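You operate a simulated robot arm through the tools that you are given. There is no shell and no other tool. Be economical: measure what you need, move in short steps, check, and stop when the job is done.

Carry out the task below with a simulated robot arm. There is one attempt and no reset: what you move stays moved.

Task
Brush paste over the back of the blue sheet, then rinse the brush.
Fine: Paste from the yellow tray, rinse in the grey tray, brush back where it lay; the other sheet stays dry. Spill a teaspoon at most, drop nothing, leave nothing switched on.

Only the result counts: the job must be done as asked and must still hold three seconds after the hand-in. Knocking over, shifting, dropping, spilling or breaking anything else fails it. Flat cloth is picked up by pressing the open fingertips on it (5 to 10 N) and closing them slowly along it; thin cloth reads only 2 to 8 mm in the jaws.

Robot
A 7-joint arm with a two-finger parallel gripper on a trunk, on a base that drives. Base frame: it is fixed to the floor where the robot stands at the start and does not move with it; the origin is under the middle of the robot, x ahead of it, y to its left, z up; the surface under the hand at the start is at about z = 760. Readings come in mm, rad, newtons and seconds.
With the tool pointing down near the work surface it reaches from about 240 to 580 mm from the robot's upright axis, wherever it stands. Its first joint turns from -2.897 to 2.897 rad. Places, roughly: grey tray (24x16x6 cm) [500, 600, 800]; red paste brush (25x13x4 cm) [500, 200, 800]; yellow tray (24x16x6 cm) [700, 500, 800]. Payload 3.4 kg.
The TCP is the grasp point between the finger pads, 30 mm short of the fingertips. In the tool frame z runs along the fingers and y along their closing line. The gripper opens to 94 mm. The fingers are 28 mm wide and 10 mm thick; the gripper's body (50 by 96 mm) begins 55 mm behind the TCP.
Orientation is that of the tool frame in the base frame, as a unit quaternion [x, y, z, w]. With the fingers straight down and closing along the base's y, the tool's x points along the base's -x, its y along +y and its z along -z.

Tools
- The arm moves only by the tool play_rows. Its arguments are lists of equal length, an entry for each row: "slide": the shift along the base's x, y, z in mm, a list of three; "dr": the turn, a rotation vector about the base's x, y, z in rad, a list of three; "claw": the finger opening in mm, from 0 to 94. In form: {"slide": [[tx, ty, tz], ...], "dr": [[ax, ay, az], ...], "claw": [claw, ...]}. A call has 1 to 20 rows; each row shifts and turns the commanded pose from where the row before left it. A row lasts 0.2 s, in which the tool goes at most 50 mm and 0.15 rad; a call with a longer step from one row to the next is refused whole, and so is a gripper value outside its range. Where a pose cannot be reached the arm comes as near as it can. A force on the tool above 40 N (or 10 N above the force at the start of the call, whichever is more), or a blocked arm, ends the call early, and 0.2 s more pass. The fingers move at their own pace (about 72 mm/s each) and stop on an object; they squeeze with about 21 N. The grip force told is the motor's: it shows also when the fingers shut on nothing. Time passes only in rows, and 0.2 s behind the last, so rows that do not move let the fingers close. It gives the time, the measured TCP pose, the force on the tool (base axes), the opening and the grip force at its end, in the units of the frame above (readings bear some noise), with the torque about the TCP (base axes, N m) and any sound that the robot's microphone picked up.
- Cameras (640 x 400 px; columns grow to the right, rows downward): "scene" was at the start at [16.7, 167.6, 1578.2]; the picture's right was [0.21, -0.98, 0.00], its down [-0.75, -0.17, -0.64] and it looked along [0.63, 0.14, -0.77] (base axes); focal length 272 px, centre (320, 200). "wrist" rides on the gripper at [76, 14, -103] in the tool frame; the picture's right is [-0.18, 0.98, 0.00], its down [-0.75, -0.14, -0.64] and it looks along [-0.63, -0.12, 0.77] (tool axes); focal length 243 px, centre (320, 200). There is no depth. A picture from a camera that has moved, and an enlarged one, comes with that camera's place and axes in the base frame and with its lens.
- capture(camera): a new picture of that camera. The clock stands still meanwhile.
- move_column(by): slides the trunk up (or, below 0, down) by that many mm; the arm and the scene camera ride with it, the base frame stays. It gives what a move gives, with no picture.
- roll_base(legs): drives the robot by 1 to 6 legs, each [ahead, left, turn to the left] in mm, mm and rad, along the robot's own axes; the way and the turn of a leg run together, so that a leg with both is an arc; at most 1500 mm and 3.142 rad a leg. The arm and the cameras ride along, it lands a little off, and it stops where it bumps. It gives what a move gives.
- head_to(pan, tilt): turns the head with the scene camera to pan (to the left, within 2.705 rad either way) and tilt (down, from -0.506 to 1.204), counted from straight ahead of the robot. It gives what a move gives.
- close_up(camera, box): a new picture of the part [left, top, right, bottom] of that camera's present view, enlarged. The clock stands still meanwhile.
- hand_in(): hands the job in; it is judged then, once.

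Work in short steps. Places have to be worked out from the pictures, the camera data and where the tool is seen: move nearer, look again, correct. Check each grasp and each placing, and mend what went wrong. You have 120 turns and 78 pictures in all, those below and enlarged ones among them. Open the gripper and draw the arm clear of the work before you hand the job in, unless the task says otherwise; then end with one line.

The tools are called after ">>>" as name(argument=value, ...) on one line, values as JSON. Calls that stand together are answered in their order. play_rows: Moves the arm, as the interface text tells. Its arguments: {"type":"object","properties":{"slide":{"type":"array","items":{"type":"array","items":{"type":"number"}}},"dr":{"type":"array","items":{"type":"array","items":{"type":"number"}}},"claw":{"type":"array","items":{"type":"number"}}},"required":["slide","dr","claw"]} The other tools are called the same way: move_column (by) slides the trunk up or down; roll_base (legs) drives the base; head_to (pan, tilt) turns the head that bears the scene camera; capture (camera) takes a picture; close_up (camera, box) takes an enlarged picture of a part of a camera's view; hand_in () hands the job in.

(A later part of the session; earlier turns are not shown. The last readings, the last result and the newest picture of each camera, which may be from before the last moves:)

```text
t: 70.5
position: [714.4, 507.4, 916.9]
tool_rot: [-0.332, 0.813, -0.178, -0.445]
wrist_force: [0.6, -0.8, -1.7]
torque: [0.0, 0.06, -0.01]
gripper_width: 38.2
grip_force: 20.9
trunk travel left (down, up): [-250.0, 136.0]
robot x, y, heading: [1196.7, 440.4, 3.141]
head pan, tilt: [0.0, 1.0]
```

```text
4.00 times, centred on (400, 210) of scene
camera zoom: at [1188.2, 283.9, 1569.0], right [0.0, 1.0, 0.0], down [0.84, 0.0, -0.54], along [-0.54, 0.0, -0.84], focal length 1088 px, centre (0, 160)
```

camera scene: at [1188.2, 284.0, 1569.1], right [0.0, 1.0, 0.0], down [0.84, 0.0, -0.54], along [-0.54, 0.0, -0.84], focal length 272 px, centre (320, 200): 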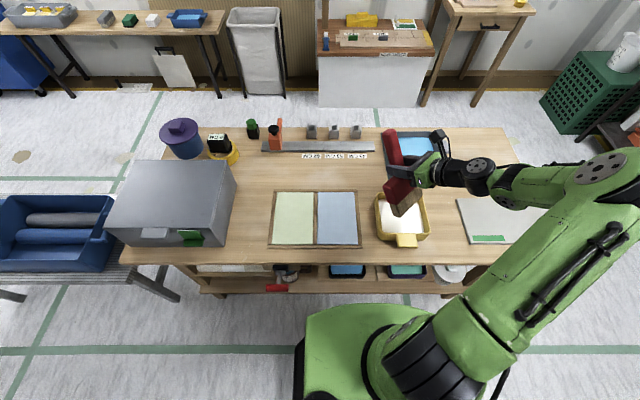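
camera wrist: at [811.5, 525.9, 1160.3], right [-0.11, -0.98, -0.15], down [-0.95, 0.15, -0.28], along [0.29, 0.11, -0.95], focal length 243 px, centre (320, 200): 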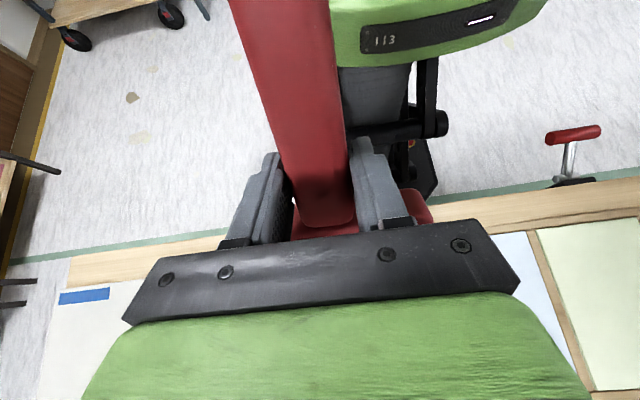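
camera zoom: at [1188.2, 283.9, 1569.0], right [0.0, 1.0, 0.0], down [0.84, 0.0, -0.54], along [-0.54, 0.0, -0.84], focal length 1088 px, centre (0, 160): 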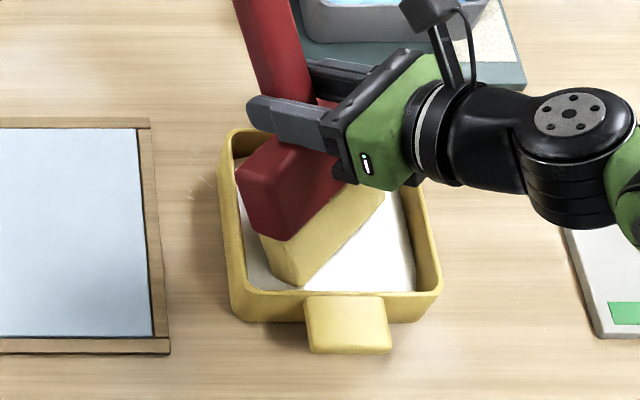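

The bristles turned cream: they are loaded. I raise gently just above the rim and let it drip over the tray for about two seconds.

>>> play_rows(slide=[[0, 0, 5], [0, 0, 6], [0, 0, 6], [0, 0, 6], [0, 0, 6], [0, 0, 6], [0, 0, 8], [0, 0, 8], [0, 0, 8], [0, 0, 10], [0, 0, 10], [0, 0, 0], [0, 0, 0], [0, 0, 0], [0, 0, 0], [0, 0, 0], [0, 0, 0], [0, 0, 0], [0, 0, 0], [0, 0, 0]], dr=[[0, 0, 0], [0, 0, 0], [0, 0, 0], [0, 0, 0], [0, 0, 0], [0, 0, 0], [0, 0, 0], [0, 0, 0], [0, 0, 0], [0, 0, 0], [0, 0, 0], [0, 0, 0], [0, 0, 0], [0, 0, 0], [0, 0, 0], [0, 0, 0], [0, 0, 0], [0, 0, 0], [0, 0, 0], [0, 0, 0]], claw=[5, 5, 5, 5, 5, 5, 5, 5, 5, 5, 5, 5, 5, 5, 5, 5, 5, 5, 5, 5])

>>> close_up(camera="scene", box=[340, 160, 460, 260])

```text
t: 74.7
position: [715.0, 509.2, 994.2]
tool_rot: [-0.332, 0.813, -0.178, -0.444]
wrist_force: [0.1, 1.0, -2.2]
torque: [-0.04, -0.01, 0.03]
gripper_width: 38.4
grip_force: 21.0
trunk travel left (down, up): [-250.0, 136.0]
robot x, y, heading: [1198.7, 436.5, 3.143]
head pan, tilt: [0.0, 1.0]
```

```text
4.00 times, centred on (400, 210) of scene
camera zoom: at [1188.1, 283.9, 1569.0], right [0.0, 1.0, 0.0], down [0.84, 0.0, -0.54], along [-0.54, 0.0, -0.84], focal length 1088 px, centre (0, 160)
```

zoom: 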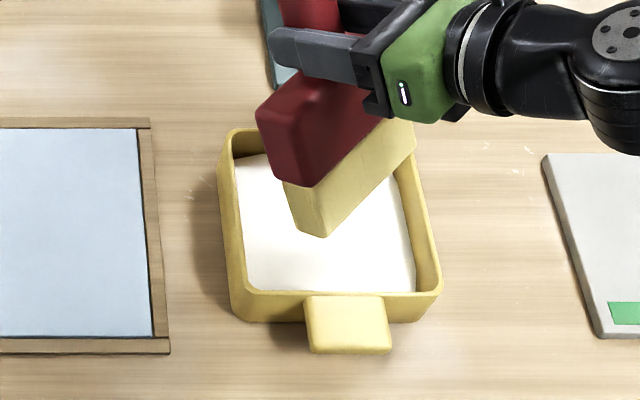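

Loaded and not dripping. I carry it to hover above the blue sheet's +y edge, turned back so the bristle line lies along x (tip toward +y, column 1 centred x≈702).

>>> play_rows(slide=[[-1.6, -15, 0], [-1.6, -20, 0], [-1.6, -22, 0], [-1.6, -22, 0], [-1.6, -22, 0], [-1.6, -22, 0], [-1.6, -22, 0], [-1.8, -27, 0], [0, 0, -17], [0, 0, -17], [0, 0, 0]], dr=[[0, 0, 0.098], [0, 0, 0.098], [0, 0, 0.098], [0, 0, 0.098], [0, 0, 0.098], [0, 0, 0.098], [0, 0, 0.098], [0, 0, 0.1], [0, 0, 0], [0, 0, 0], [0, 0, 0]], claw=[5, 5, 5, 5, 5, 5, 5, 5, 5, 5, 5])

>>> close_up(camera="scene", box=[250, 150, 410, 270])

```text
t: 77.1
position: [701.3, 337.0, 962.3]
tool_rot: [-0.618, 0.624, -0.334, -0.343]
wrist_force: [0.7, -0.3, -1.4]
torque: [-0.05, 0.02, -0.02]
gripper_width: 38.4
grip_force: 20.6
trunk travel left (down, up): [-250.0, 136.0]
robot x, y, heading: [1196.4, 436.9, 3.139]
head pan, tilt: [0.0, 1.0]
```

```text
3.33 times, centred on (330, 210) of scene
camera zoom: at [1188.3, 284.0, 1569.1], right [0.0, 1.0, 0.0], down [0.84, 0.0, -0.54], along [-0.54, 0.0, -0.84], focal length 907 px, centre (287, 167)
```

zoom: 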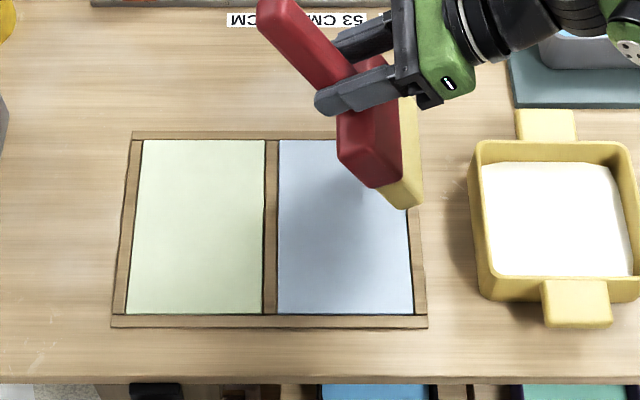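

Position matches. I descend, with small final steps, to just touch the sheet.

>>> play_rows(slide=[[0, 0, -12], [0, 0, -12], [0, 0, -12], [0, 0, -10], [0, 0, -4], [0, 0, -3], [0, 0, -3], [0, 0, -2], [0, 0, 0]], dr=[[0, 0, 0], [0, 0, 0], [0, 0, 0], [0, 0, 0], [0, 0, 0], [0, 0, 0], [0, 0, 0], [0, 0, 0], [0, 0, 0]], claw=[5, 5, 5, 5, 5, 5, 5, 5, 5])

>>> close_up(camera="scene", box=[280, 170, 400, 250])

```text
t: 79.1
position: [700.7, 336.3, 904.2]
tool_rot: [-0.617, 0.625, -0.334, -0.344]
wrist_force: [-1.2, 0.8, 3.5]
torque: [0.34, -0.18, 0.06]
gripper_width: 38.0
grip_force: 21.1
trunk travel left (down, up): [-250.0, 136.0]
robot x, y, heading: [1194.4, 438.4, 3.142]
head pan, tilt: [0.0, 1.0]
```

```text
5.00 times, centred on (340, 210) of scene
camera zoom: at [1188.4, 283.9, 1569.1], right [0.0, 1.0, 0.0], down [0.84, 0.0, -0.54], along [-0.54, 0.0, -0.84], focal length 1360 px, centre (220, 150)
```

zoom: 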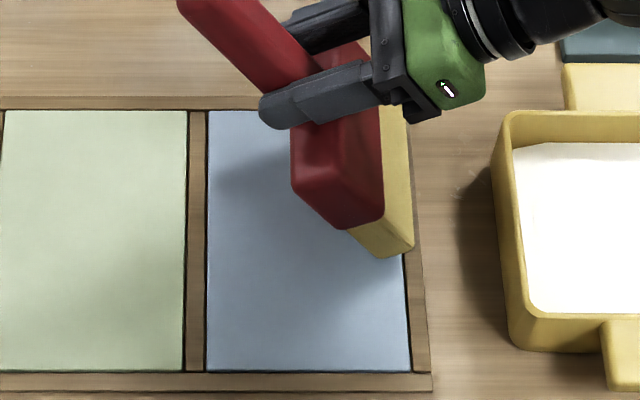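

Contact is about 5 N, lower edge at y≈393. I nudge to the sheet's +y edge, then drag slowly toward −y to y≈279, short of the strip.

>>> play_rows(slide=[[0, 4, 0], [0, 5, 0], [0, -8, 0], [0, -8, 0], [0, -8, 0], [0, -8, 0], [0, -8, 0], [0, -8, 0], [0, -8, 0]], dr=[[0, 0, 0], [0, 0, 0], [0, 0, 0], [0, 0, 0], [0, 0, 0], [0, 0, 0], [0, 0, 0], [0, 0, 0], [0, 0, 0]], claw=[5, 5, 5, 5, 5, 5, 5, 5, 5])

>>> close_up(camera="scene", box=[280, 170, 400, 250])

```text
t: 81.1
position: [701.4, 289.0, 903.3]
tool_rot: [-0.617, 0.625, -0.335, -0.342]
wrist_force: [0.0, 0.0, -1.8]
torque: [-0.03, 0.0, 0.01]
gripper_width: 38.2
grip_force: 20.8
trunk travel left (down, up): [-250.0, 136.0]
robot x, y, heading: [1197.5, 435.1, 3.14]
head pan, tilt: [0.0, 1.0]
```

```text
5.00 times, centred on (340, 210) of scene
camera zoom: at [1188.0, 283.5, 1569.0], right [0.0, 1.0, 0.0], down [0.84, 0.0, -0.54], along [-0.54, 0.0, -0.84], focal length 1360 px, centre (220, 150)
```

zoom: 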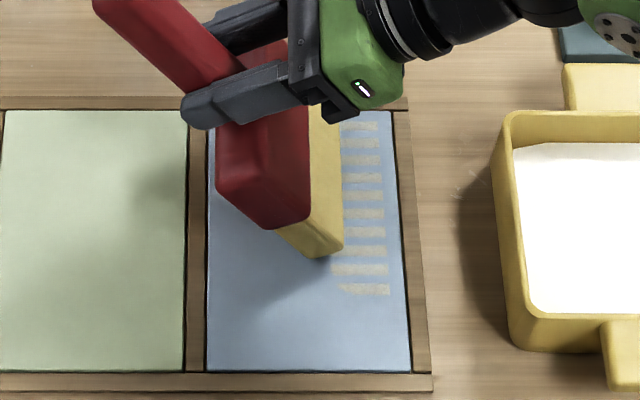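

Paste marks appear on the sheet where the brush passed. Force went to zero off the strip, so I lower 2 mm and continue to the end of the stroke.

>>> play_rows(slide=[[0, 0, -1], [0, 0, -1], [0, -8, 0], [0, -8, 0], [0, -8, 0], [0, -8, 0], [0, -8, 0], [0, -8, 0], [0, -8, 0], [0, -8, 0], [0, 0, 0]], dr=[[0, 0, 0], [0, 0, 0], [0, 0, 0], [0, 0, 0], [0, 0, 0], [0, 0, 0], [0, 0, 0], [0, 0, 0], [0, 0, 0], [0, 0, 0], [0, 0, 0]], claw=[5, 5, 5, 5, 5, 5, 5, 5, 5, 5, 5])

>>> close_up(camera="scene", box=[280, 170, 400, 250])

```text
t: 83.5
position: [700.8, 225.0, 901.4]
tool_rot: [-0.618, 0.624, -0.335, -0.342]
wrist_force: [1.1, 0.1, -1.5]
torque: [0.0, -0.03, -0.03]
gripper_width: 38.1
grip_force: 20.5
trunk travel left (down, up): [-250.0, 136.0]
robot x, y, heading: [1194.6, 435.8, 3.14]
head pan, tilt: [0.0, 1.0]
```

```text
5.00 times, centred on (340, 210) of scene
camera zoom: at [1188.1, 283.8, 1569.0], right [0.0, 1.0, 0.0], down [0.84, 0.0, -0.54], along [-0.54, 0.0, -0.84], focal length 1360 px, centre (220, 150)
```

zoom: 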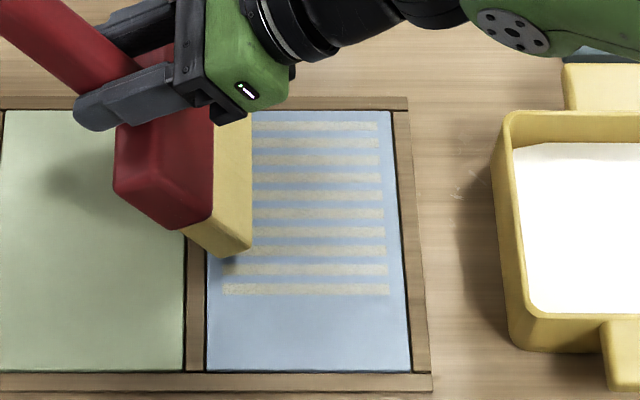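

The stroke reaches y≈286; I extend 8 mm to cover up to the sheet's edge, still short of the strip's far side, then lift.

>>> play_rows(slide=[[0, -4, 0], [0, -4, 0], [0, 0, 0], [0, 4, 10], [0, 10, 10], [0, 15, 10]], dr=[[0, 0, 0], [0, 0, 0], [0, 0, 0], [0, 0, 0], [0, 0, 0], [0, 0, 0]], claw=[5, 5, 5, 5, 5, 5])

>>> close_up(camera="scene", box=[280, 170, 400, 250])

```text
t: 84.9
position: [702.3, 247.0, 932.1]
tool_rot: [-0.617, 0.624, -0.335, -0.343]
wrist_force: [0.0, -0.7, -2.3]
torque: [-0.06, 0.01, 0.02]
gripper_width: 38.2
grip_force: 20.7
trunk travel left (down, up): [-250.0, 136.0]
robot x, y, heading: [1196.7, 434.1, -3.14]
head pan, tilt: [0.0, 1.0]
```

```text
5.00 times, centred on (340, 210) of scene
camera zoom: at [1188.4, 284.3, 1569.1], right [0.0, 1.0, 0.0], down [0.84, 0.0, -0.54], along [-0.54, 0.0, -0.84], focal length 1360 px, centre (220, 150)
```

zoom: 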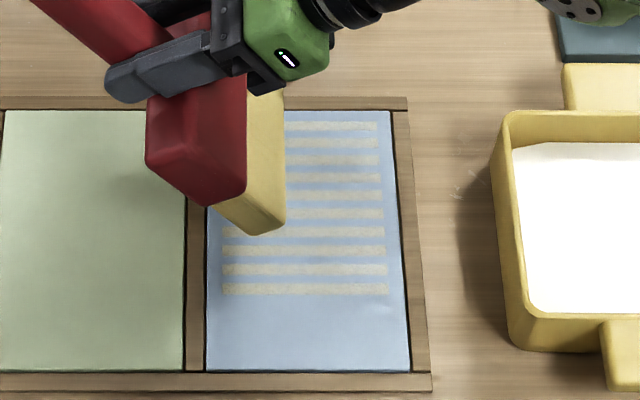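

The marking grid evidently spans y 285–395, rows at ~14 mm pitch; the first column is fully covered. Now the second column (centre x≈772): move over at height, lower, and drag.

>>> play_rows(slide=[[14, 18, 0], [14, 18, 0], [14, 18, 0], [14, 18, 0], [14, 15, 0], [0, 0, -8], [0, 0, -8], [0, 0, -8], [0, 0, -4], [0, 0, -3], [0, 0, 0]], dr=[[0, 0, 0], [0, 0, 0], [0, 0, 0], [0, 0, 0], [0, 0, 0], [0, 0, 0], [0, 0, 0], [0, 0, 0], [0, 0, 0], [0, 0, 0], [0, 0, 0]], claw=[5, 5, 5, 5, 5, 5, 5, 5, 5, 5, 5])

>>> play_rows(slide=[[0, -8, 0], [0, -8, 0], [0, -8, 0], [0, -8, 0], [0, -8, 0], [0, -8, 0], [0, -8, 0], [0, -8, 0], [0, -8, 0], [0, -8, 0], [0, -8, 0], [0, -8, 0], [0, -8, 0], [0, -8, 0], [0, 0, 0], [0, 4, 10], [0, 10, 10], [0, 15, 10]], dr=[[0, 0, 0], [0, 0, 0], [0, 0, 0], [0, 0, 0], [0, 0, 0], [0, 0, 0], [0, 0, 0], [0, 0, 0], [0, 0, 0], [0, 0, 0], [0, 0, 0], [0, 0, 0], [0, 0, 0], [0, 0, 0], [0, 0, 0], [0, 0, 0], [0, 0, 0], [0, 0, 0]], claw=[5, 5, 5, 5, 5, 5, 5, 5, 5, 5, 5, 5, 5, 5, 5, 5, 5, 5])

>>> close_up(camera="scene", box=[280, 170, 400, 250])

```text
t: 87.3
position: [771.3, 331.6, 901.2]
tool_rot: [-0.617, 0.624, -0.334, -0.344]
wrist_force: [0.3, 0.8, 5.8]
torque: [0.5, -0.09, -0.01]
gripper_width: 38.2
grip_force: 21.4
trunk travel left (down, up): [-250.0, 136.0]
robot x, y, heading: [1197.7, 435.2, 3.142]
head pan, tilt: [0.0, 1.0]
```

```text
t: 91.1
position: [771.0, 250.8, 930.7]
tool_rot: [-0.618, 0.624, -0.334, -0.342]
wrist_force: [0.8, 0.2, -2.4]
torque: [-0.03, 0.03, 0.03]
gripper_width: 37.9
grip_force: 20.7
trunk travel left (down, up): [-250.0, 136.0]
robot x, y, heading: [1196.0, 435.2, -3.142]
head pan, tilt: [0.0, 1.0]
```

```text
5.00 times, centred on (340, 210) of scene
camera zoom: at [1188.5, 284.2, 1569.1], right [0.0, 1.0, 0.0], down [0.84, 0.0, -0.54], along [-0.54, 0.0, -0.84], focal length 1360 px, centre (220, 150)
```

zoom: 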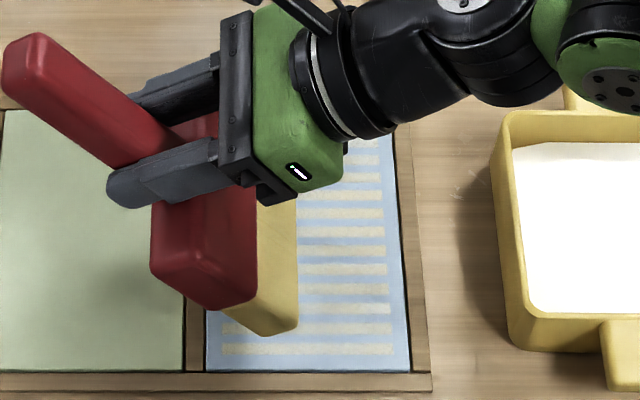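

I raise and move the brush toward the tray side to see the whole sheet.

>>> play_rows(slide=[[0, 5, 15], [0, 25, 15], [0, 40, 15], [0, 40, 10], [0, 45, 5], [0, 45, 0], [0, 45, 0], [0, 0, 0]], dr=[[0, 0, 0], [0, 0, 0], [0, 0, 0], [0, 0, 0], [0, 0, 0], [0, 0, 0], [0, 0, 0], [0, 0, 0]], claw=[5, 5, 5, 5, 5, 5, 5, 5])

>>> close_up(camera="scene", box=[260, 170, 380, 250])

>>> capture(camera="scene")

```text
t: 92.9
position: [771.8, 495.0, 991.1]
tool_rot: [-0.617, 0.625, -0.334, -0.343]
wrist_force: [0.6, -0.1, -2.2]
torque: [0.0, -0.01, 0.0]
gripper_width: 38.1
grip_force: 20.8
trunk travel left (down, up): [-250.0, 136.0]
robot x, y, heading: [1195.2, 434.6, 3.141]
head pan, tilt: [0.0, 1.0]
```

```text
5.00 times, centred on (320, 210) of scene
camera zoom: at [1188.0, 283.1, 1569.0], right [0.0, 1.0, 0.0], down [0.84, 0.0, -0.54], along [-0.54, 0.0, -0.84], focal length 1360 px, centre (320, 150)
```

zoom: 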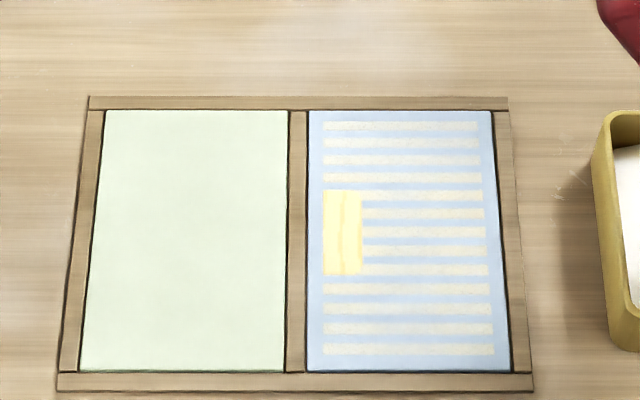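

```text
34 pictures are left
camera scene: at [1188.0, 283.1, 1569.0], right [0.0, 1.0, 0.0], down [0.84, 0.0, -0.54], along [-0.54, 0.0, -0.84], focal length 272 px, centre (320, 200)
```

scene: 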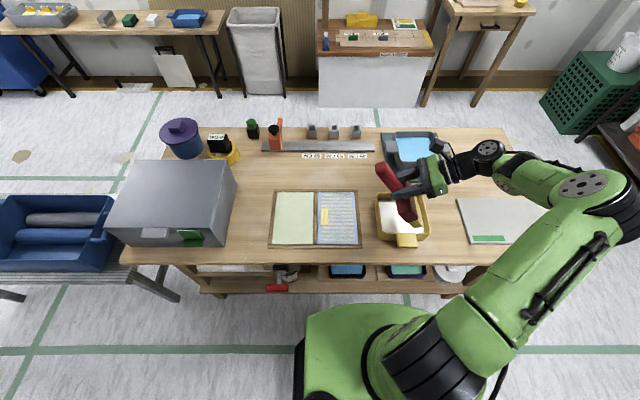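

The overlap of both strokes, where the brush also dwelt, is solid yellow; the rest is only a streaky thin coat. So a thicker coat needs slower, repeated strokes. I go over column 1 again, slowly, and watch.

>>> play_rows(slide=[[-10, -30, 0], [-12, -40, -8], [-16, -40, -20], [-16, -40, -20], [-15, -13, -10], [0, 0, -10], [0, 0, -10], [0, 0, -7], [0, 0, -5], [0, -2, 0]], dr=[[0, 0, 0], [0, 0, 0], [0, 0, 0], [0, 0, 0], [0, 0, 0], [0, 0, 0], [0, 0, 0], [0, 0, 0], [0, 0, 0], [0, 0, 0]], claw=[5, 5, 5, 5, 5, 5, 5, 5, 5, 5])

>>> play_rows(slide=[[0, -4, 0], [0, -4, 0], [0, -4, 0], [0, -4, 0], [0, -4, 0], [0, -4, 0], [0, -4, 0], [0, -4, 0], [0, -4, 0], [0, -4, 0], [0, -4, 0], [0, -4, 0], [0, -4, 0], [0, -4, 0]], dr=[[0, 0, 0], [0, 0, 0], [0, 0, 0], [0, 0, 0], [0, 0, 0], [0, 0, 0], [0, 0, 0], [0, 0, 0], [0, 0, 0], [0, 0, 0], [0, 0, 0], [0, 0, 0], [0, 0, 0], [0, 0, 0]], claw=[5, 5, 5, 5, 5, 5, 5, 5, 5, 5, 5, 5, 5, 5])

>>> close_up(camera="scene", box=[260, 170, 380, 250])

```text
t: 95.1
position: [702.8, 330.8, 900.2]
tool_rot: [-0.618, 0.624, -0.335, -0.343]
wrist_force: [-0.2, -0.2, -1.5]
torque: [-0.02, -0.02, 0.0]
gripper_width: 38.3
grip_force: 21.4
trunk travel left (down, up): [-250.0, 136.0]
robot x, y, heading: [1195.7, 434.3, 3.142]
head pan, tilt: [0.0, 1.0]
```

```text
t: 98.1
position: [702.6, 273.7, 901.1]
tool_rot: [-0.618, 0.624, -0.334, -0.342]
wrist_force: [0.4, -0.6, -1.4]
torque: [-0.05, 0.02, -0.02]
gripper_width: 38.0
grip_force: 20.4
trunk travel left (down, up): [-250.0, 136.0]
robot x, y, heading: [1200.8, 434.8, 3.144]
head pan, tilt: [0.0, 1.0]
```

```text
5.00 times, centred on (320, 210) of scene
camera zoom: at [1188.1, 283.7, 1569.0], right [0.0, 1.0, 0.0], down [0.84, 0.0, -0.54], along [-0.54, 0.0, -0.84], focal length 1360 px, centre (320, 150)
```

zoom: 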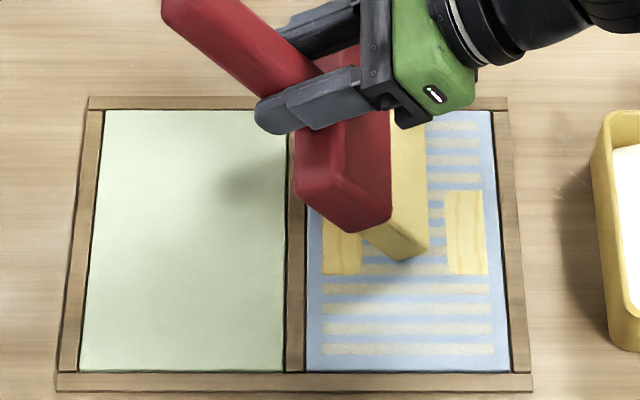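

A second solid block appeared at the start of this stroke, so the coat builds up with brushing time. I finish the slow stroke with a short dwell.

>>> play_rows(slide=[[0, -4, 0], [0, -4, 0], [0, -4, 0], [0, -4, 0], [0, -4, 0], [0, -4, 0], [0, -4, 0], [0, -4, 0], [0, -4, 0], [0, -4, 0], [0, -4, 0], [0, -4, 0], [0, -4, 0], [0, -3, 0], [0, 0, 0], [0, 0, 0]], dr=[[0, 0, 0], [0, 0, 0], [0, 0, 0], [0, 0, 0], [0, 0, 0], [0, 0, 0], [0, 0, 0], [0, 0, 0], [0, 0, 0], [0, 0, 0], [0, 0, 0], [0, 0, 0], [0, 0, 0], [0, 0, 0], [0, 0, 0], [0, 0, 0]], claw=[5, 5, 5, 5, 5, 5, 5, 5, 5, 5, 5, 5, 5, 5, 5, 5])

>>> close_up(camera="scene", box=[260, 170, 380, 250])

```text
t: 101.5
position: [702.0, 220.3, 901.4]
tool_rot: [-0.617, 0.624, -0.334, -0.343]
wrist_force: [-1.1, 1.2, -0.2]
torque: [0.04, 0.02, -0.03]
gripper_width: 38.1
grip_force: 21.1
trunk travel left (down, up): [-250.0, 136.0]
robot x, y, heading: [1195.7, 434.6, 3.142]
head pan, tilt: [0.0, 1.0]
```

```text
5.00 times, centred on (320, 210) of scene
camera zoom: at [1188.3, 283.8, 1569.0], right [0.0, 1.0, 0.0], down [0.84, 0.0, -0.54], along [-0.54, 0.0, -0.84], focal length 1360 px, centre (320, 150)
```

zoom: 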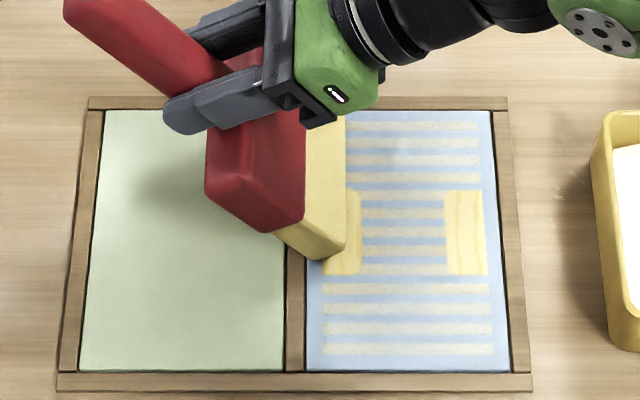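

The middle didn't change. I lift and look at the sheet's left part and at the brush before deciding; likely the brush is nearly spent.

>>> play_rows(slide=[[0, 2, 10], [0, 10, 15], [0, 30, 20], [0, 40, 20], [5, 40, 20], [5, 45, 10], [0, 45, 0], [0, 45, 0], [0, 0, 0]], dr=[[0, 0, 0], [0, 0, 0], [0, 0, 0], [0, 0, 0], [0, 0, 0], [0, 0, 0], [0, 0, 0], [0, 0, 0], [0, 0, 0]], claw=[5, 5, 5, 5, 5, 5, 5, 5, 5])

>>> close_up(camera="scene", box=[310, 170, 430, 250])

```text
t: 103.5
position: [713.1, 475.0, 997.0]
tool_rot: [-0.617, 0.624, -0.334, -0.343]
wrist_force: [0.7, 0.0, -1.8]
torque: [-0.03, 0.0, -0.02]
gripper_width: 38.3
grip_force: 20.9
trunk travel left (down, up): [-250.0, 136.0]
robot x, y, heading: [1193.7, 439.7, 3.144]
head pan, tilt: [0.0, 1.0]
```

```text
5.00 times, centred on (370, 210) of scene
camera zoom: at [1188.0, 283.2, 1569.0], right [0.0, 1.0, 0.0], down [0.84, 0.0, -0.54], along [-0.54, 0.0, -0.84], focal length 1360 px, centre (70, 150)
```

zoom: 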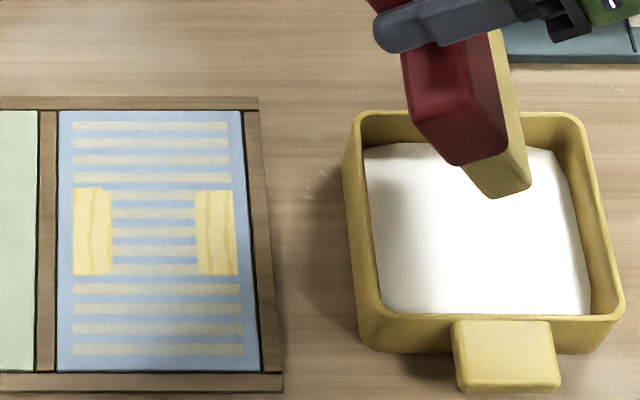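

Likely the brush is nearly spent. I reload it: yaw to the diagonal over the tray, dip, and let it drip.

>>> play_rows(slide=[[0, 5, 0], [0, 6, 0], [0, 6, 0], [0, 6, 0], [0, 5, 0], [1, 5, 0], [0, 0, -10], [0, 0, -12], [0, 0, -12], [0, 0, -12], [0, 0, -10], [0, 0, -8], [0, 0, -7], [0, 0, -6], [0, 0, -4], [0, 0, 0], [0, 0, 0], [0, 0, 0], [0, 0, 0]], dr=[[0, 0, -0.131], [0, 0, -0.131], [0, 0, -0.131], [0, 0, -0.131], [0, 0, -0.131], [0, 0, -0.13], [0, 0, 0], [0, 0, 0], [0, 0, 0], [0, 0, 0], [0, 0, 0], [0, 0, 0], [0, 0, 0], [0, 0, 0], [0, 0, 0], [0, 0, 0], [0, 0, 0], [0, 0, 0], [0, 0, 0]], claw=[5, 5, 5, 5, 5, 5, 5, 5, 5, 5, 5, 5, 5, 5, 5, 5, 5, 5, 5])

>>> play_rows(slide=[[0, 0, 5], [0, 0, 6], [0, 0, 6], [0, 0, 6], [0, 0, 6], [0, 0, 6], [0, 0, 8], [0, 0, 8], [0, 0, 8], [0, 0, 10], [0, 0, 10], [0, 0, 0], [0, 0, 0], [0, 0, 0], [0, 0, 0], [0, 0, 0], [0, 0, 0]], dr=[[0, 0, 0], [0, 0, 0], [0, 0, 0], [0, 0, 0], [0, 0, 0], [0, 0, 0], [0, 0, 0], [0, 0, 0], [0, 0, 0], [0, 0, 0], [0, 0, 0], [0, 0, 0], [0, 0, 0], [0, 0, 0], [0, 0, 0], [0, 0, 0], [0, 0, 0]], claw=[5, 5, 5, 5, 5, 5, 5, 5, 5, 5, 5, 5, 5, 5, 5, 5, 5])

>>> close_up(camera="scene", box=[310, 170, 430, 250])

```text
t: 107.5
position: [712.9, 510.9, 915.1]
tool_rot: [-0.332, 0.813, -0.178, -0.444]
wrist_force: [0.3, 0.5, -1.5]
torque: [-0.06, 0.0, -0.03]
gripper_width: 38.1
grip_force: 20.7
trunk travel left (down, up): [-250.0, 136.0]
robot x, y, heading: [1195.3, 437.6, 3.136]
head pan, tilt: [0.0, 1.0]
```

```text
t: 111.1
position: [713.3, 509.2, 994.3]
tool_rot: [-0.331, 0.813, -0.177, -0.445]
wrist_force: [0.2, -0.2, -1.7]
torque: [-0.02, 0.01, 0.0]
gripper_width: 38.4
grip_force: 20.8
trunk travel left (down, up): [-250.0, 136.0]
robot x, y, heading: [1200.9, 434.5, 3.138]
head pan, tilt: [0.0, 1.0]
```

```text
5.00 times, centred on (370, 210) of scene
camera zoom: at [1188.1, 283.9, 1569.0], right [0.0, 1.0, 0.0], down [0.84, 0.0, -0.54], along [-0.54, 0.0, -0.84], focal length 1360 px, centre (70, 150)
```

zoom: 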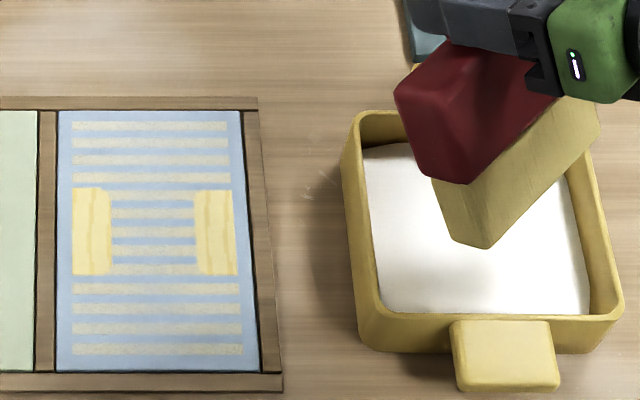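

Reloaded. Back over column 1 (TCP 702, 332), landing and a first part of the stroke at slow pace, then I look.

>>> play_rows(slide=[[-1.4, -15, 0], [-1.4, -20, 0], [-1.4, -22, 0], [-1.4, -22, 0], [-1.4, -22, 0], [-1.4, -24, 0], [-1.4, -25, 0], [-1.4, -27, 0], [0, 0, -15], [0, 0, -18], [0, 0, -18], [0, 0, -18], [0, 0, -14], [0, 0, -7], [0, 0, -5], [0, 0, 0]], dr=[[0, 0, 0.098], [0, 0, 0.098], [0, 0, 0.098], [0, 0, 0.098], [0, 0, 0.098], [0, 0, 0.098], [0, 0, 0.098], [0, 0, 0.1], [0, 0, 0], [0, 0, 0], [0, 0, 0], [0, 0, 0], [0, 0, 0], [0, 0, 0], [0, 0, 0], [0, 0, 0]], claw=[5, 5, 5, 5, 5, 5, 5, 5, 5, 5, 5, 5, 5, 5, 5, 5])

>>> play_rows(slide=[[0, -6, 0], [0, -6, 0], [0, -6, 0], [0, -6, 0], [0, -6, 0], [0, -6, 0], [0, -6, 0], [0, -6, 0], [0, -6, 0], [0, -6, 0]], dr=[[0, 0, 0], [0, 0, 0], [0, 0, 0], [0, 0, 0], [0, 0, 0], [0, 0, 0], [0, 0, 0], [0, 0, 0], [0, 0, 0], [0, 0, 0]], claw=[5, 5, 5, 5, 5, 5, 5, 5, 5, 5])

>>> close_up(camera="scene", box=[260, 170, 380, 250])

```text
t: 114.5
position: [702.0, 331.7, 901.2]
tool_rot: [-0.619, 0.622, -0.335, -0.343]
wrist_force: [-1.6, -1.1, 9.0]
torque: [0.49, -0.04, 0.02]
gripper_width: 38.2
grip_force: 21.4
trunk travel left (down, up): [-250.0, 136.0]
robot x, y, heading: [1199.8, 433.5, 3.137]
head pan, tilt: [0.0, 1.0]
```

```text
t: 116.7
position: [701.8, 272.3, 897.8]
tool_rot: [-0.617, 0.625, -0.334, -0.343]
wrist_force: [-0.4, -0.3, -2.1]
torque: [-0.08, 0.03, -0.01]
gripper_width: 37.9
grip_force: 21.3
trunk travel left (down, up): [-250.0, 136.0]
robot x, y, heading: [1193.8, 436.7, 3.141]
head pan, tilt: [0.0, 1.0]
```

```text
5.00 times, centred on (320, 210) of scene
camera zoom: at [1188.0, 283.6, 1569.0], right [0.0, 1.0, 0.0], down [0.84, 0.0, -0.54], along [-0.54, 0.0, -0.84], focal length 1360 px, centre (320, 150)
```

zoom: 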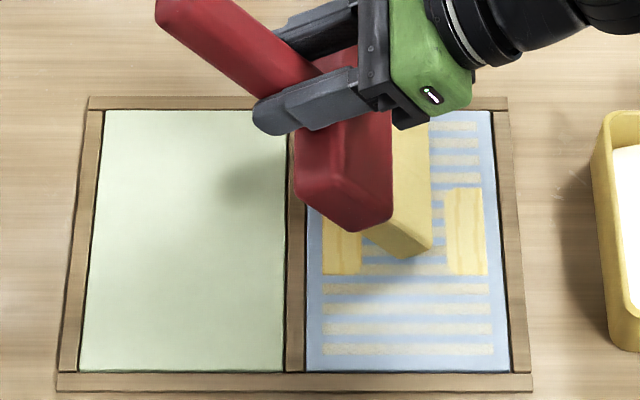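

No contact force here even at z 898: the earlier touches were on the raised frame, so the sheet only got a glancing coat. I lower in 1 mm steps until the bristles truly press.

>>> play_rows(slide=[[0, 0, -1], [0, 0, -1], [0, 0, -1], [0, 0, 0]], dr=[[0, 0, 0], [0, 0, 0], [0, 0, 0], [0, 0, 0]], claw=[5, 5, 5, 5])

>>> close_up(camera="scene", box=[260, 170, 380, 250])

```text
t: 117.7
position: [702.0, 270.9, 896.9]
tool_rot: [-0.617, 0.624, -0.334, -0.344]
wrist_force: [-2.8, -2.0, 10.6]
torque: [0.41, -0.04, 0.02]
gripper_width: 38.5
grip_force: 20.9
trunk travel left (down, up): [-250.0, 136.0]
robot x, y, heading: [1196.0, 437.9, -3.141]
head pan, tilt: [0.0, 1.0]
```

```text
5.00 times, centred on (320, 210) of scene
camera zoom: at [1189.2, 283.6, 1569.1], right [0.0, 1.0, 0.0], down [0.84, 0.0, -0.54], along [-0.54, 0.0, -0.84], focal length 1360 px, centre (320, 150)
```

zoom: 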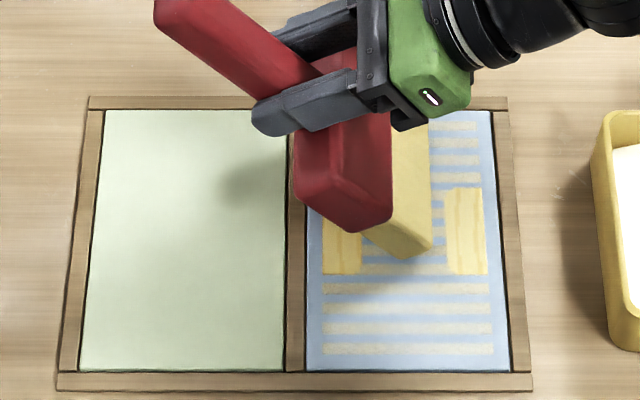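

Now there is real contact, 12 N. I ease 1 mm and continue the dragging stroke pressed lightly.

>>> play_rows(slide=[[0, 0, 1], [0, -5, 0], [0, -5, 0], [0, -5, 0], [0, -5, 0], [0, -5, 0], [0, -5, 0], [0, -5, 0], [0, -5, 0], [0, -5, 0], [0, -3, 0], [0, 0, 0]], dr=[[0, 0, 0], [0, 0, 0], [0, 0, 0], [0, 0, 0], [0, 0, 0], [0, 0, 0], [0, 0, 0], [0, 0, 0], [0, 0, 0], [0, 0, 0], [0, 0, 0], [0, 0, 0]], claw=[5, 5, 5, 5, 5, 5, 5, 5, 5, 5, 5, 5])

>>> close_up(camera="scene", box=[260, 170, 380, 250])

```text
t: 120.3
position: [703.9, 225.2, 897.1]
tool_rot: [-0.617, 0.625, -0.334, -0.343]
wrist_force: [0.9, 0.1, -2.1]
torque: [-0.08, -0.03, -0.04]
gripper_width: 38.2
grip_force: 21.0
trunk travel left (down, up): [-250.0, 136.0]
robot x, y, heading: [1196.7, 437.5, 3.143]
head pan, tilt: [0.0, 1.0]
```

```text
5.00 times, centred on (320, 210) of scene
camera zoom: at [1188.0, 283.7, 1569.0], right [0.0, 1.0, 0.0], down [0.84, 0.0, -0.54], along [-0.54, 0.0, -0.84], focal length 1360 px, centre (320, 150)
```

zoom: 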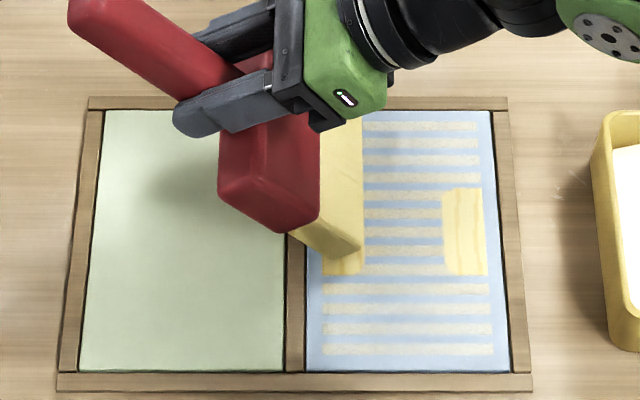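

Still streaky in the middle. I lift clear and take a strong enlargement of the blue sheet to understand the coat.

>>> play_rows(slide=[[0, 2, 10], [0, 10, 15], [0, 30, 20], [0, 40, 20], [5, 40, 20], [5, 45, 10], [0, 45, 0], [0, 40, 0], [0, 0, 0]], dr=[[0, 0, 0], [0, 0, 0], [0, 0, 0], [0, 0, 0], [0, 0, 0], [0, 0, 0], [0, 0, 0], [0, 0, 0], [0, 0, 0]], claw=[5, 5, 5, 5, 5, 5, 5, 5, 5])

>>> close_up(camera="scene", box=[312, 186, 368, 250])

```text
t: 122.3
position: [714.3, 476.5, 991.7]
tool_rot: [-0.618, 0.624, -0.334, -0.342]
wrist_force: [0.1, 0.7, -2.1]
torque: [-0.06, -0.04, 0.01]
gripper_width: 38.0
grip_force: 21.3
trunk travel left (down, up): [-250.0, 136.0]
robot x, y, heading: [1199.8, 436.6, 3.142]
head pan, tilt: [0.0, 1.0]
```

```text
6.25 times, centred on (340, 218) of scene
camera zoom: at [1187.9, 283.3, 1569.0], right [0.0, 1.0, 0.0], down [0.84, 0.0, -0.54], along [-0.54, 0.0, -0.84], focal length 1700 px, centre (195, 88)
```

zoom: 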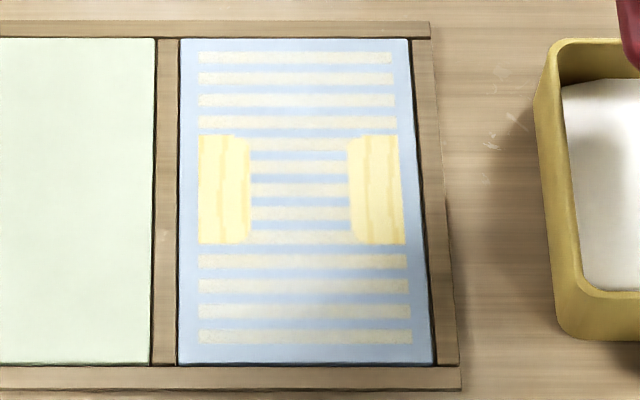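

I test the build-up idea: land on the sheet at mid-width (away from the frame) with real pressure, and scrub slowly there.

>>> play_rows(slide=[[-3, -40, 0], [-3, -40, -5], [-3, -40, -15], [-3, -40, -20], [0, -3, -20], [0, 0, -18], [0, 0, -8], [0, 0, -6], [0, 0, -2], [0, 0, -1.5], [0, 0, 0], [0, 0, 0]], dr=[[0, 0, 0], [0, 0, 0], [0, 0, 0], [0, 0, 0], [0, 0, 0], [0, 0, 0], [0, 0, 0], [0, 0, 0], [0, 0, 0], [0, 0, 0], [0, 0, 0], [0, 0, 0]], claw=[5, 5, 5, 5, 5, 5, 5, 5, 5, 5, 5, 5])

>>> play_rows(slide=[[0, -3, 0], [0, -3, 0], [0, -3, 0], [0, -3, 0], [0, -3, 0], [0, -3, 0], [0, -3, 0], [0, -3, 0], [0, 0, 0]], dr=[[0, 0, 0], [0, 0, 0], [0, 0, 0], [0, 0, 0], [0, 0, 0], [0, 0, 0], [0, 0, 0], [0, 0, 0], [0, 0, 0]], claw=[5, 5, 5, 5, 5, 5, 5, 5, 5])

>>> close_up(camera="scene", box=[312, 186, 368, 250])

```text
t: 124.9
position: [701.1, 312.4, 896.4]
tool_rot: [-0.617, 0.624, -0.334, -0.342]
wrist_force: [0.2, -0.3, -2.1]
torque: [-0.05, -0.01, -0.01]
gripper_width: 38.3
grip_force: 21.2
trunk travel left (down, up): [-250.0, 136.0]
robot x, y, heading: [1197.4, 440.2, 3.143]
head pan, tilt: [0.0, 1.0]
```

```text
t: 126.9
position: [699.3, 288.7, 896.6]
tool_rot: [-0.617, 0.624, -0.335, -0.343]
wrist_force: [0.1, -0.1, -0.8]
torque: [-0.06, -0.02, 0.01]
gripper_width: 38.3
grip_force: 21.0
trunk travel left (down, up): [-250.0, 136.0]
robot x, y, heading: [1197.7, 436.7, 3.139]
head pan, tilt: [0.0, 1.0]
```

```text
6.25 times, centred on (340, 218) of scene
camera zoom: at [1188.1, 283.8, 1569.0], right [0.0, 1.0, 0.0], down [0.84, 0.0, -0.54], along [-0.54, 0.0, -0.84], focal length 1700 px, centre (195, 88)
```

zoom: 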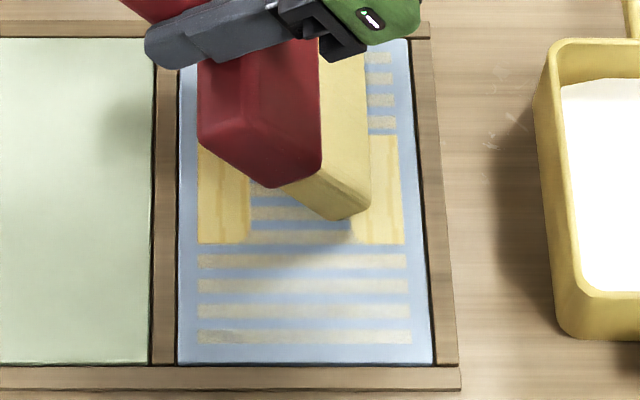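

Still just above contact. I lower 2 mm to press, hold, and scrub a little.

>>> play_rows(slide=[[0, 0, -1], [0, 0, -1], [0, 0, 0], [0, 0, 0], [0, -3, 0], [0, -3, 0], [0, -3, 0], [0, -3, 0], [0, -3, 0], [0, 0, 0], [0, 0, 0]], dr=[[0, 0, 0], [0, 0, 0], [0, 0, 0], [0, 0, 0], [0, 0, 0], [0, 0, 0], [0, 0, 0], [0, 0, 0], [0, 0, 0], [0, 0, 0], [0, 0, 0]], claw=[5, 5, 5, 5, 5, 5, 5, 5, 5, 5, 5])

>>> close_up(camera="scene", box=[312, 186, 368, 250])

```text
t: 129.3
position: [700.7, 273.9, 895.5]
tool_rot: [-0.617, 0.625, -0.334, -0.343]
wrist_force: [0.4, 0.2, -2.1]
torque: [-0.02, -0.01, -0.02]
gripper_width: 38.3
grip_force: 21.2
trunk travel left (down, up): [-250.0, 136.0]
robot x, y, heading: [1199.6, 433.7, 3.148]
head pan, tilt: [0.0, 1.0]
```

```text
6.25 times, centred on (340, 218) of scene
camera zoom: at [1188.1, 283.7, 1569.0], right [0.0, 1.0, 0.0], down [0.84, 0.0, -0.54], along [-0.54, 0.0, -0.84], focal length 1700 px, centre (195, 88)
```

zoom: 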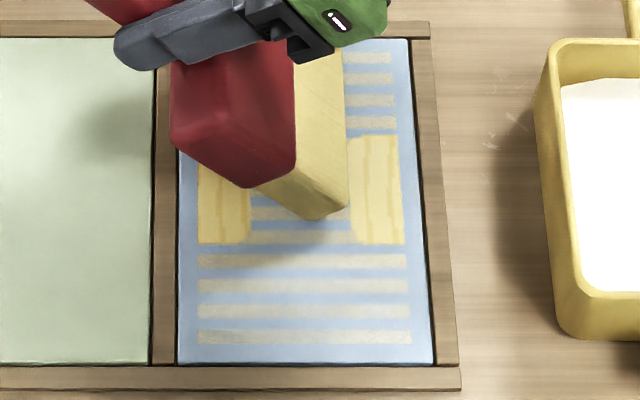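

No force yet even here, so the brush has pitched slightly in the grip. I lower further in 1 mm steps until it presses.

>>> play_rows(slide=[[0, 0, -1], [0, 0, -1], [0, 0, 0]], dr=[[0, 0, 0], [0, 0, 0], [0, 0, 0]], claw=[5, 5, 5])

>>> play_rows(slide=[[0, 0, -1], [0, 0, -1], [0, 0, 0]], dr=[[0, 0, 0], [0, 0, 0], [0, 0, 0]], claw=[5, 5, 5])

>>> close_up(camera="scene", box=[312, 186, 368, 250])

```text
t: 130.1
position: [699.0, 274.6, 892.6]
tool_rot: [-0.618, 0.623, -0.334, -0.344]
wrist_force: [-0.5, -0.5, 7.5]
torque: [0.6, -0.03, 0.03]
gripper_width: 38.2
grip_force: 20.5
trunk travel left (down, up): [-250.0, 136.0]
robot x, y, heading: [1195.4, 435.3, 3.138]
head pan, tilt: [0.0, 1.0]
```

```text
t: 130.9
position: [699.5, 272.6, 891.8]
tool_rot: [-0.618, 0.623, -0.334, -0.344]
wrist_force: [-3.6, -7.2, 12.8]
torque: [0.21, 0.03, 0.05]
gripper_width: 38.2
grip_force: 21.3
trunk travel left (down, up): [-250.0, 136.0]
robot x, y, heading: [1196.6, 440.9, -3.141]
head pan, tilt: [0.0, 1.0]
```

```text
6.25 times, centred on (340, 218) of scene
camera zoom: at [1189.1, 283.0, 1569.0], right [0.0, 1.0, 0.0], down [0.84, 0.0, -0.54], along [-0.54, 0.0, -0.84], focal length 1700 px, centre (195, 88)
```

zoom: 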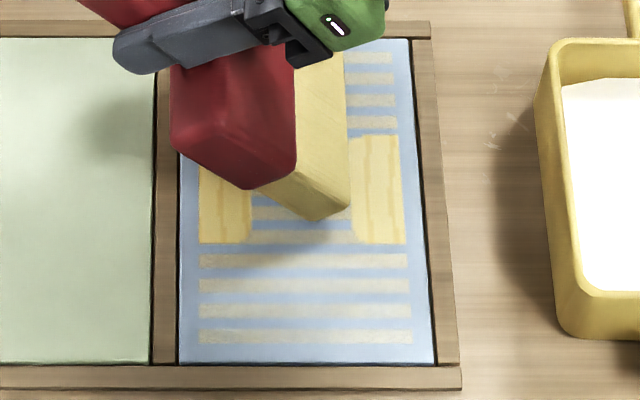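

Contact now 15 N but nothing turns solid; the torque hints the brush may sit unevenly. I check with the wrist camera.

>>> play_rows(slide=[[0, 0, 2], [0, 0, 0]], dr=[[0, 0, 0], [0, 0, 0]], claw=[5, 5])

>>> capture(camera="wrist")

>>> close_up(camera="scene", box=[310, 160, 370, 210])

```text
t: 131.5
position: [701.4, 275.5, 891.9]
tool_rot: [-0.617, 0.625, -0.334, -0.342]
wrist_force: [0.5, -3.1, 2.6]
torque: [-0.01, 0.1, 0.08]
gripper_width: 38.2
grip_force: 21.2
trunk travel left (down, up): [-250.0, 136.0]
robot x, y, heading: [1196.9, 437.7, 3.139]
head pan, tilt: [0.0, 1.0]
```

```text
22 pictures are left
camera wrist: at [688.9, 319.1, 1011.0], right [-0.98, 0.11, -0.15], down [0.15, 0.95, -0.28], along [0.11, -0.3, -0.95], focal length 243 px, centre (320, 200)
```

wrist: 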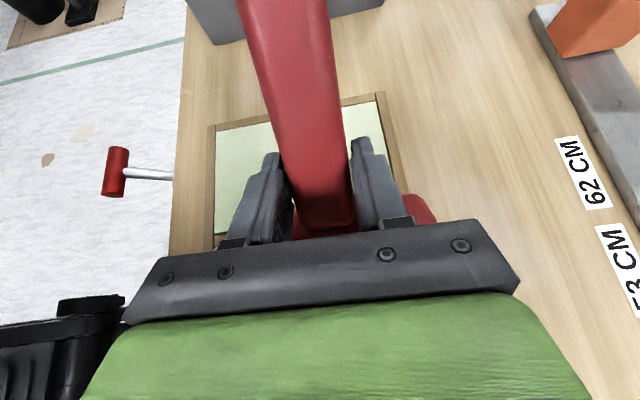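

```text
8.00 times, centred on (340, 185) of scene
camera zoom: at [1188.8, 283.5, 1568.9], right [0.0, 1.0, 0.0], down [0.84, 0.0, -0.54], along [-0.54, 0.0, -0.84], focal length 2177 px, centre (160, 320)
```

zoom: 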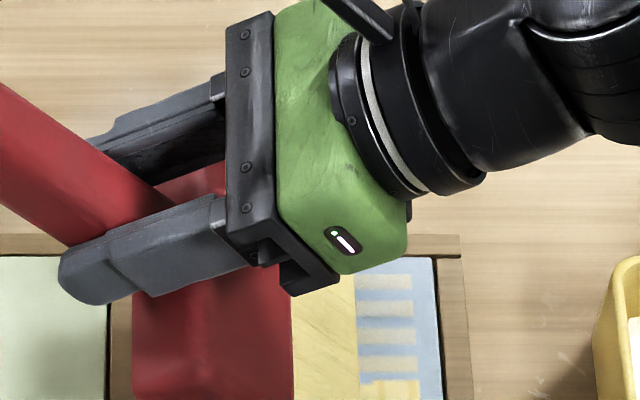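

I try a stroke centred on the sheet (TCP x 748), so that neither end of the head can ride on the raised frame, feeling for the height first.

>>> play_rows(slide=[[0, 0, 8], [12, 10, 0], [12, 11, 0], [12, 11, 0], [11, 11, 0], [0, 0, -4], [0, 0, -3], [0, 0, 0]], dr=[[0, 0, 0], [0, 0, 0], [0, 0, 0], [0, 0, 0], [0, 0, 0], [0, 0, 0], [0, 0, 0], [0, 0, 0]], claw=[5, 5, 5, 5, 5, 5, 5, 5])

>>> play_rows(slide=[[0, 0, -1.5], [0, 0, -1.5], [0, 0, 0]], dr=[[0, 0, 0], [0, 0, 0], [0, 0, 0]], claw=[5, 5, 5])

```text
t: 133.3
position: [748.5, 316.1, 893.3]
tool_rot: [-0.617, 0.625, -0.334, -0.343]
wrist_force: [0.3, -0.6, -2.0]
torque: [-0.04, 0.0, -0.01]
gripper_width: 38.3
grip_force: 21.1
trunk travel left (down, up): [-250.0, 136.0]
robot x, y, heading: [1198.0, 435.9, 3.14]
head pan, tilt: [0.0, 1.0]
```

```text
t: 134.1
position: [746.8, 316.8, 890.9]
tool_rot: [-0.618, 0.623, -0.334, -0.344]
wrist_force: [-1.1, -0.2, 6.6]
torque: [0.59, 0.02, 0.08]
gripper_width: 38.0
grip_force: 21.1
trunk travel left (down, up): [-250.0, 136.0]
robot x, y, heading: [1194.5, 433.1, 3.141]
head pan, tilt: [0.0, 1.0]
```

Contact at 9 N. I drag slowly from here and look midway.

>>> play_rows(slide=[[0, -4, 0.5], [0, -4, 0], [0, -4, 0], [0, -4, 0], [0, -4, 0], [0, -4, 0], [0, -4, 0], [0, -4, 0], [0, -4, 0], [0, -4, 0]], dr=[[0, 0, 0], [0, 0, 0], [0, 0, 0], [0, 0, 0], [0, 0, 0], [0, 0, 0], [0, 0, 0], [0, 0, 0], [0, 0, 0], [0, 0, 0]], claw=[5, 5, 5, 5, 5, 5, 5, 5, 5, 5])

>>> close_up(camera="scene", box=[312, 186, 368, 250])

```text
t: 136.3
position: [746.9, 276.1, 891.4]
tool_rot: [-0.617, 0.625, -0.334, -0.343]
wrist_force: [-0.5, 0.3, -1.6]
torque: [-0.05, 0.01, 0.0]
gripper_width: 38.3
grip_force: 20.9
trunk travel left (down, up): [-250.0, 136.0]
robot x, y, heading: [1200.5, 437.2, 3.146]
head pan, tilt: [0.0, 1.0]
```

```text
6.25 times, centred on (340, 218) of scene
camera zoom: at [1188.0, 283.6, 1569.0], right [0.0, 1.0, 0.0], down [0.84, 0.0, -0.54], along [-0.54, 0.0, -0.84], focal length 1700 px, centre (195, 88)
```

zoom: 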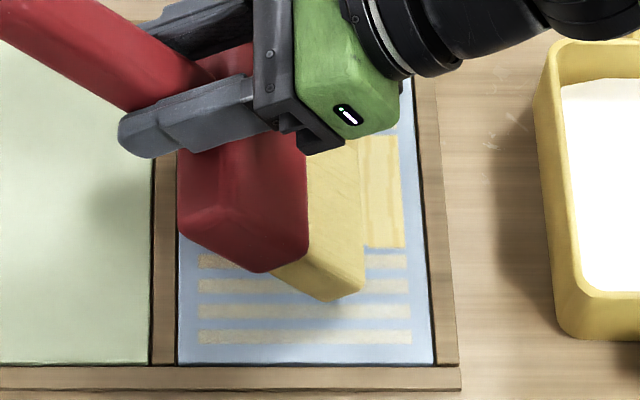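

I finish this stroke to the edge and lift to view.

>>> play_rows(slide=[[0, -4, -0.5], [0, -4, 0], [0, -4, 0], [0, -4, 0], [0, -4, 0], [0, -4, 0], [0, -4, 0], [0, -4, 0], [0, -4, 0], [0, -4, 0], [0, -4, 0], [0, -4, 0], [0, 0, 0], [0, 2, 10], [0, 20, 20], [0, 40, 25], [0, 45, 25], [0, 45, 20], [0, 45, 0], [0, 45, 0]], dr=[[0, 0, 0], [0, 0, 0], [0, 0, 0], [0, 0, 0], [0, 0, 0], [0, 0, 0], [0, 0, 0], [0, 0, 0], [0, 0, 0], [0, 0, 0], [0, 0, 0], [0, 0, 0], [0, 0, 0], [0, 0, 0], [0, 0, 0], [0, 0, 0], [0, 0, 0], [0, 0, 0], [0, 0, 0], [0, 0, 0]], claw=[5, 5, 5, 5, 5, 5, 5, 5, 5, 5, 5, 5, 5, 5, 5, 5, 5, 5, 5, 5])

>>> close_up(camera="scene", box=[310, 170, 430, 250])

```text
refused: row 17 steps farther than a row can; nothing moved
```

```text
5.00 times, centred on (370, 210) of scene
camera zoom: at [1188.0, 283.6, 1569.0], right [0.0, 1.0, 0.0], down [0.84, 0.0, -0.54], along [-0.54, 0.0, -0.84], focal length 1360 px, centre (70, 150)
```

zoom: 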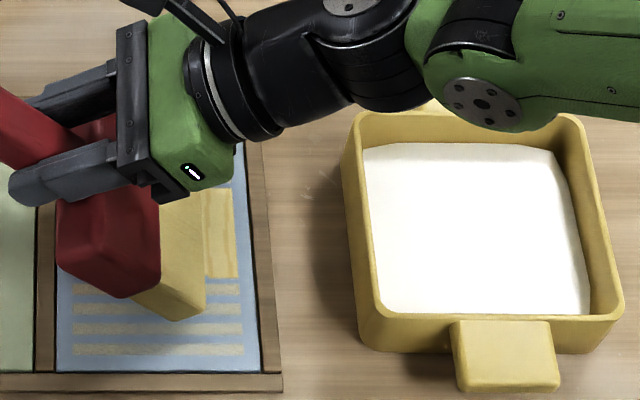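

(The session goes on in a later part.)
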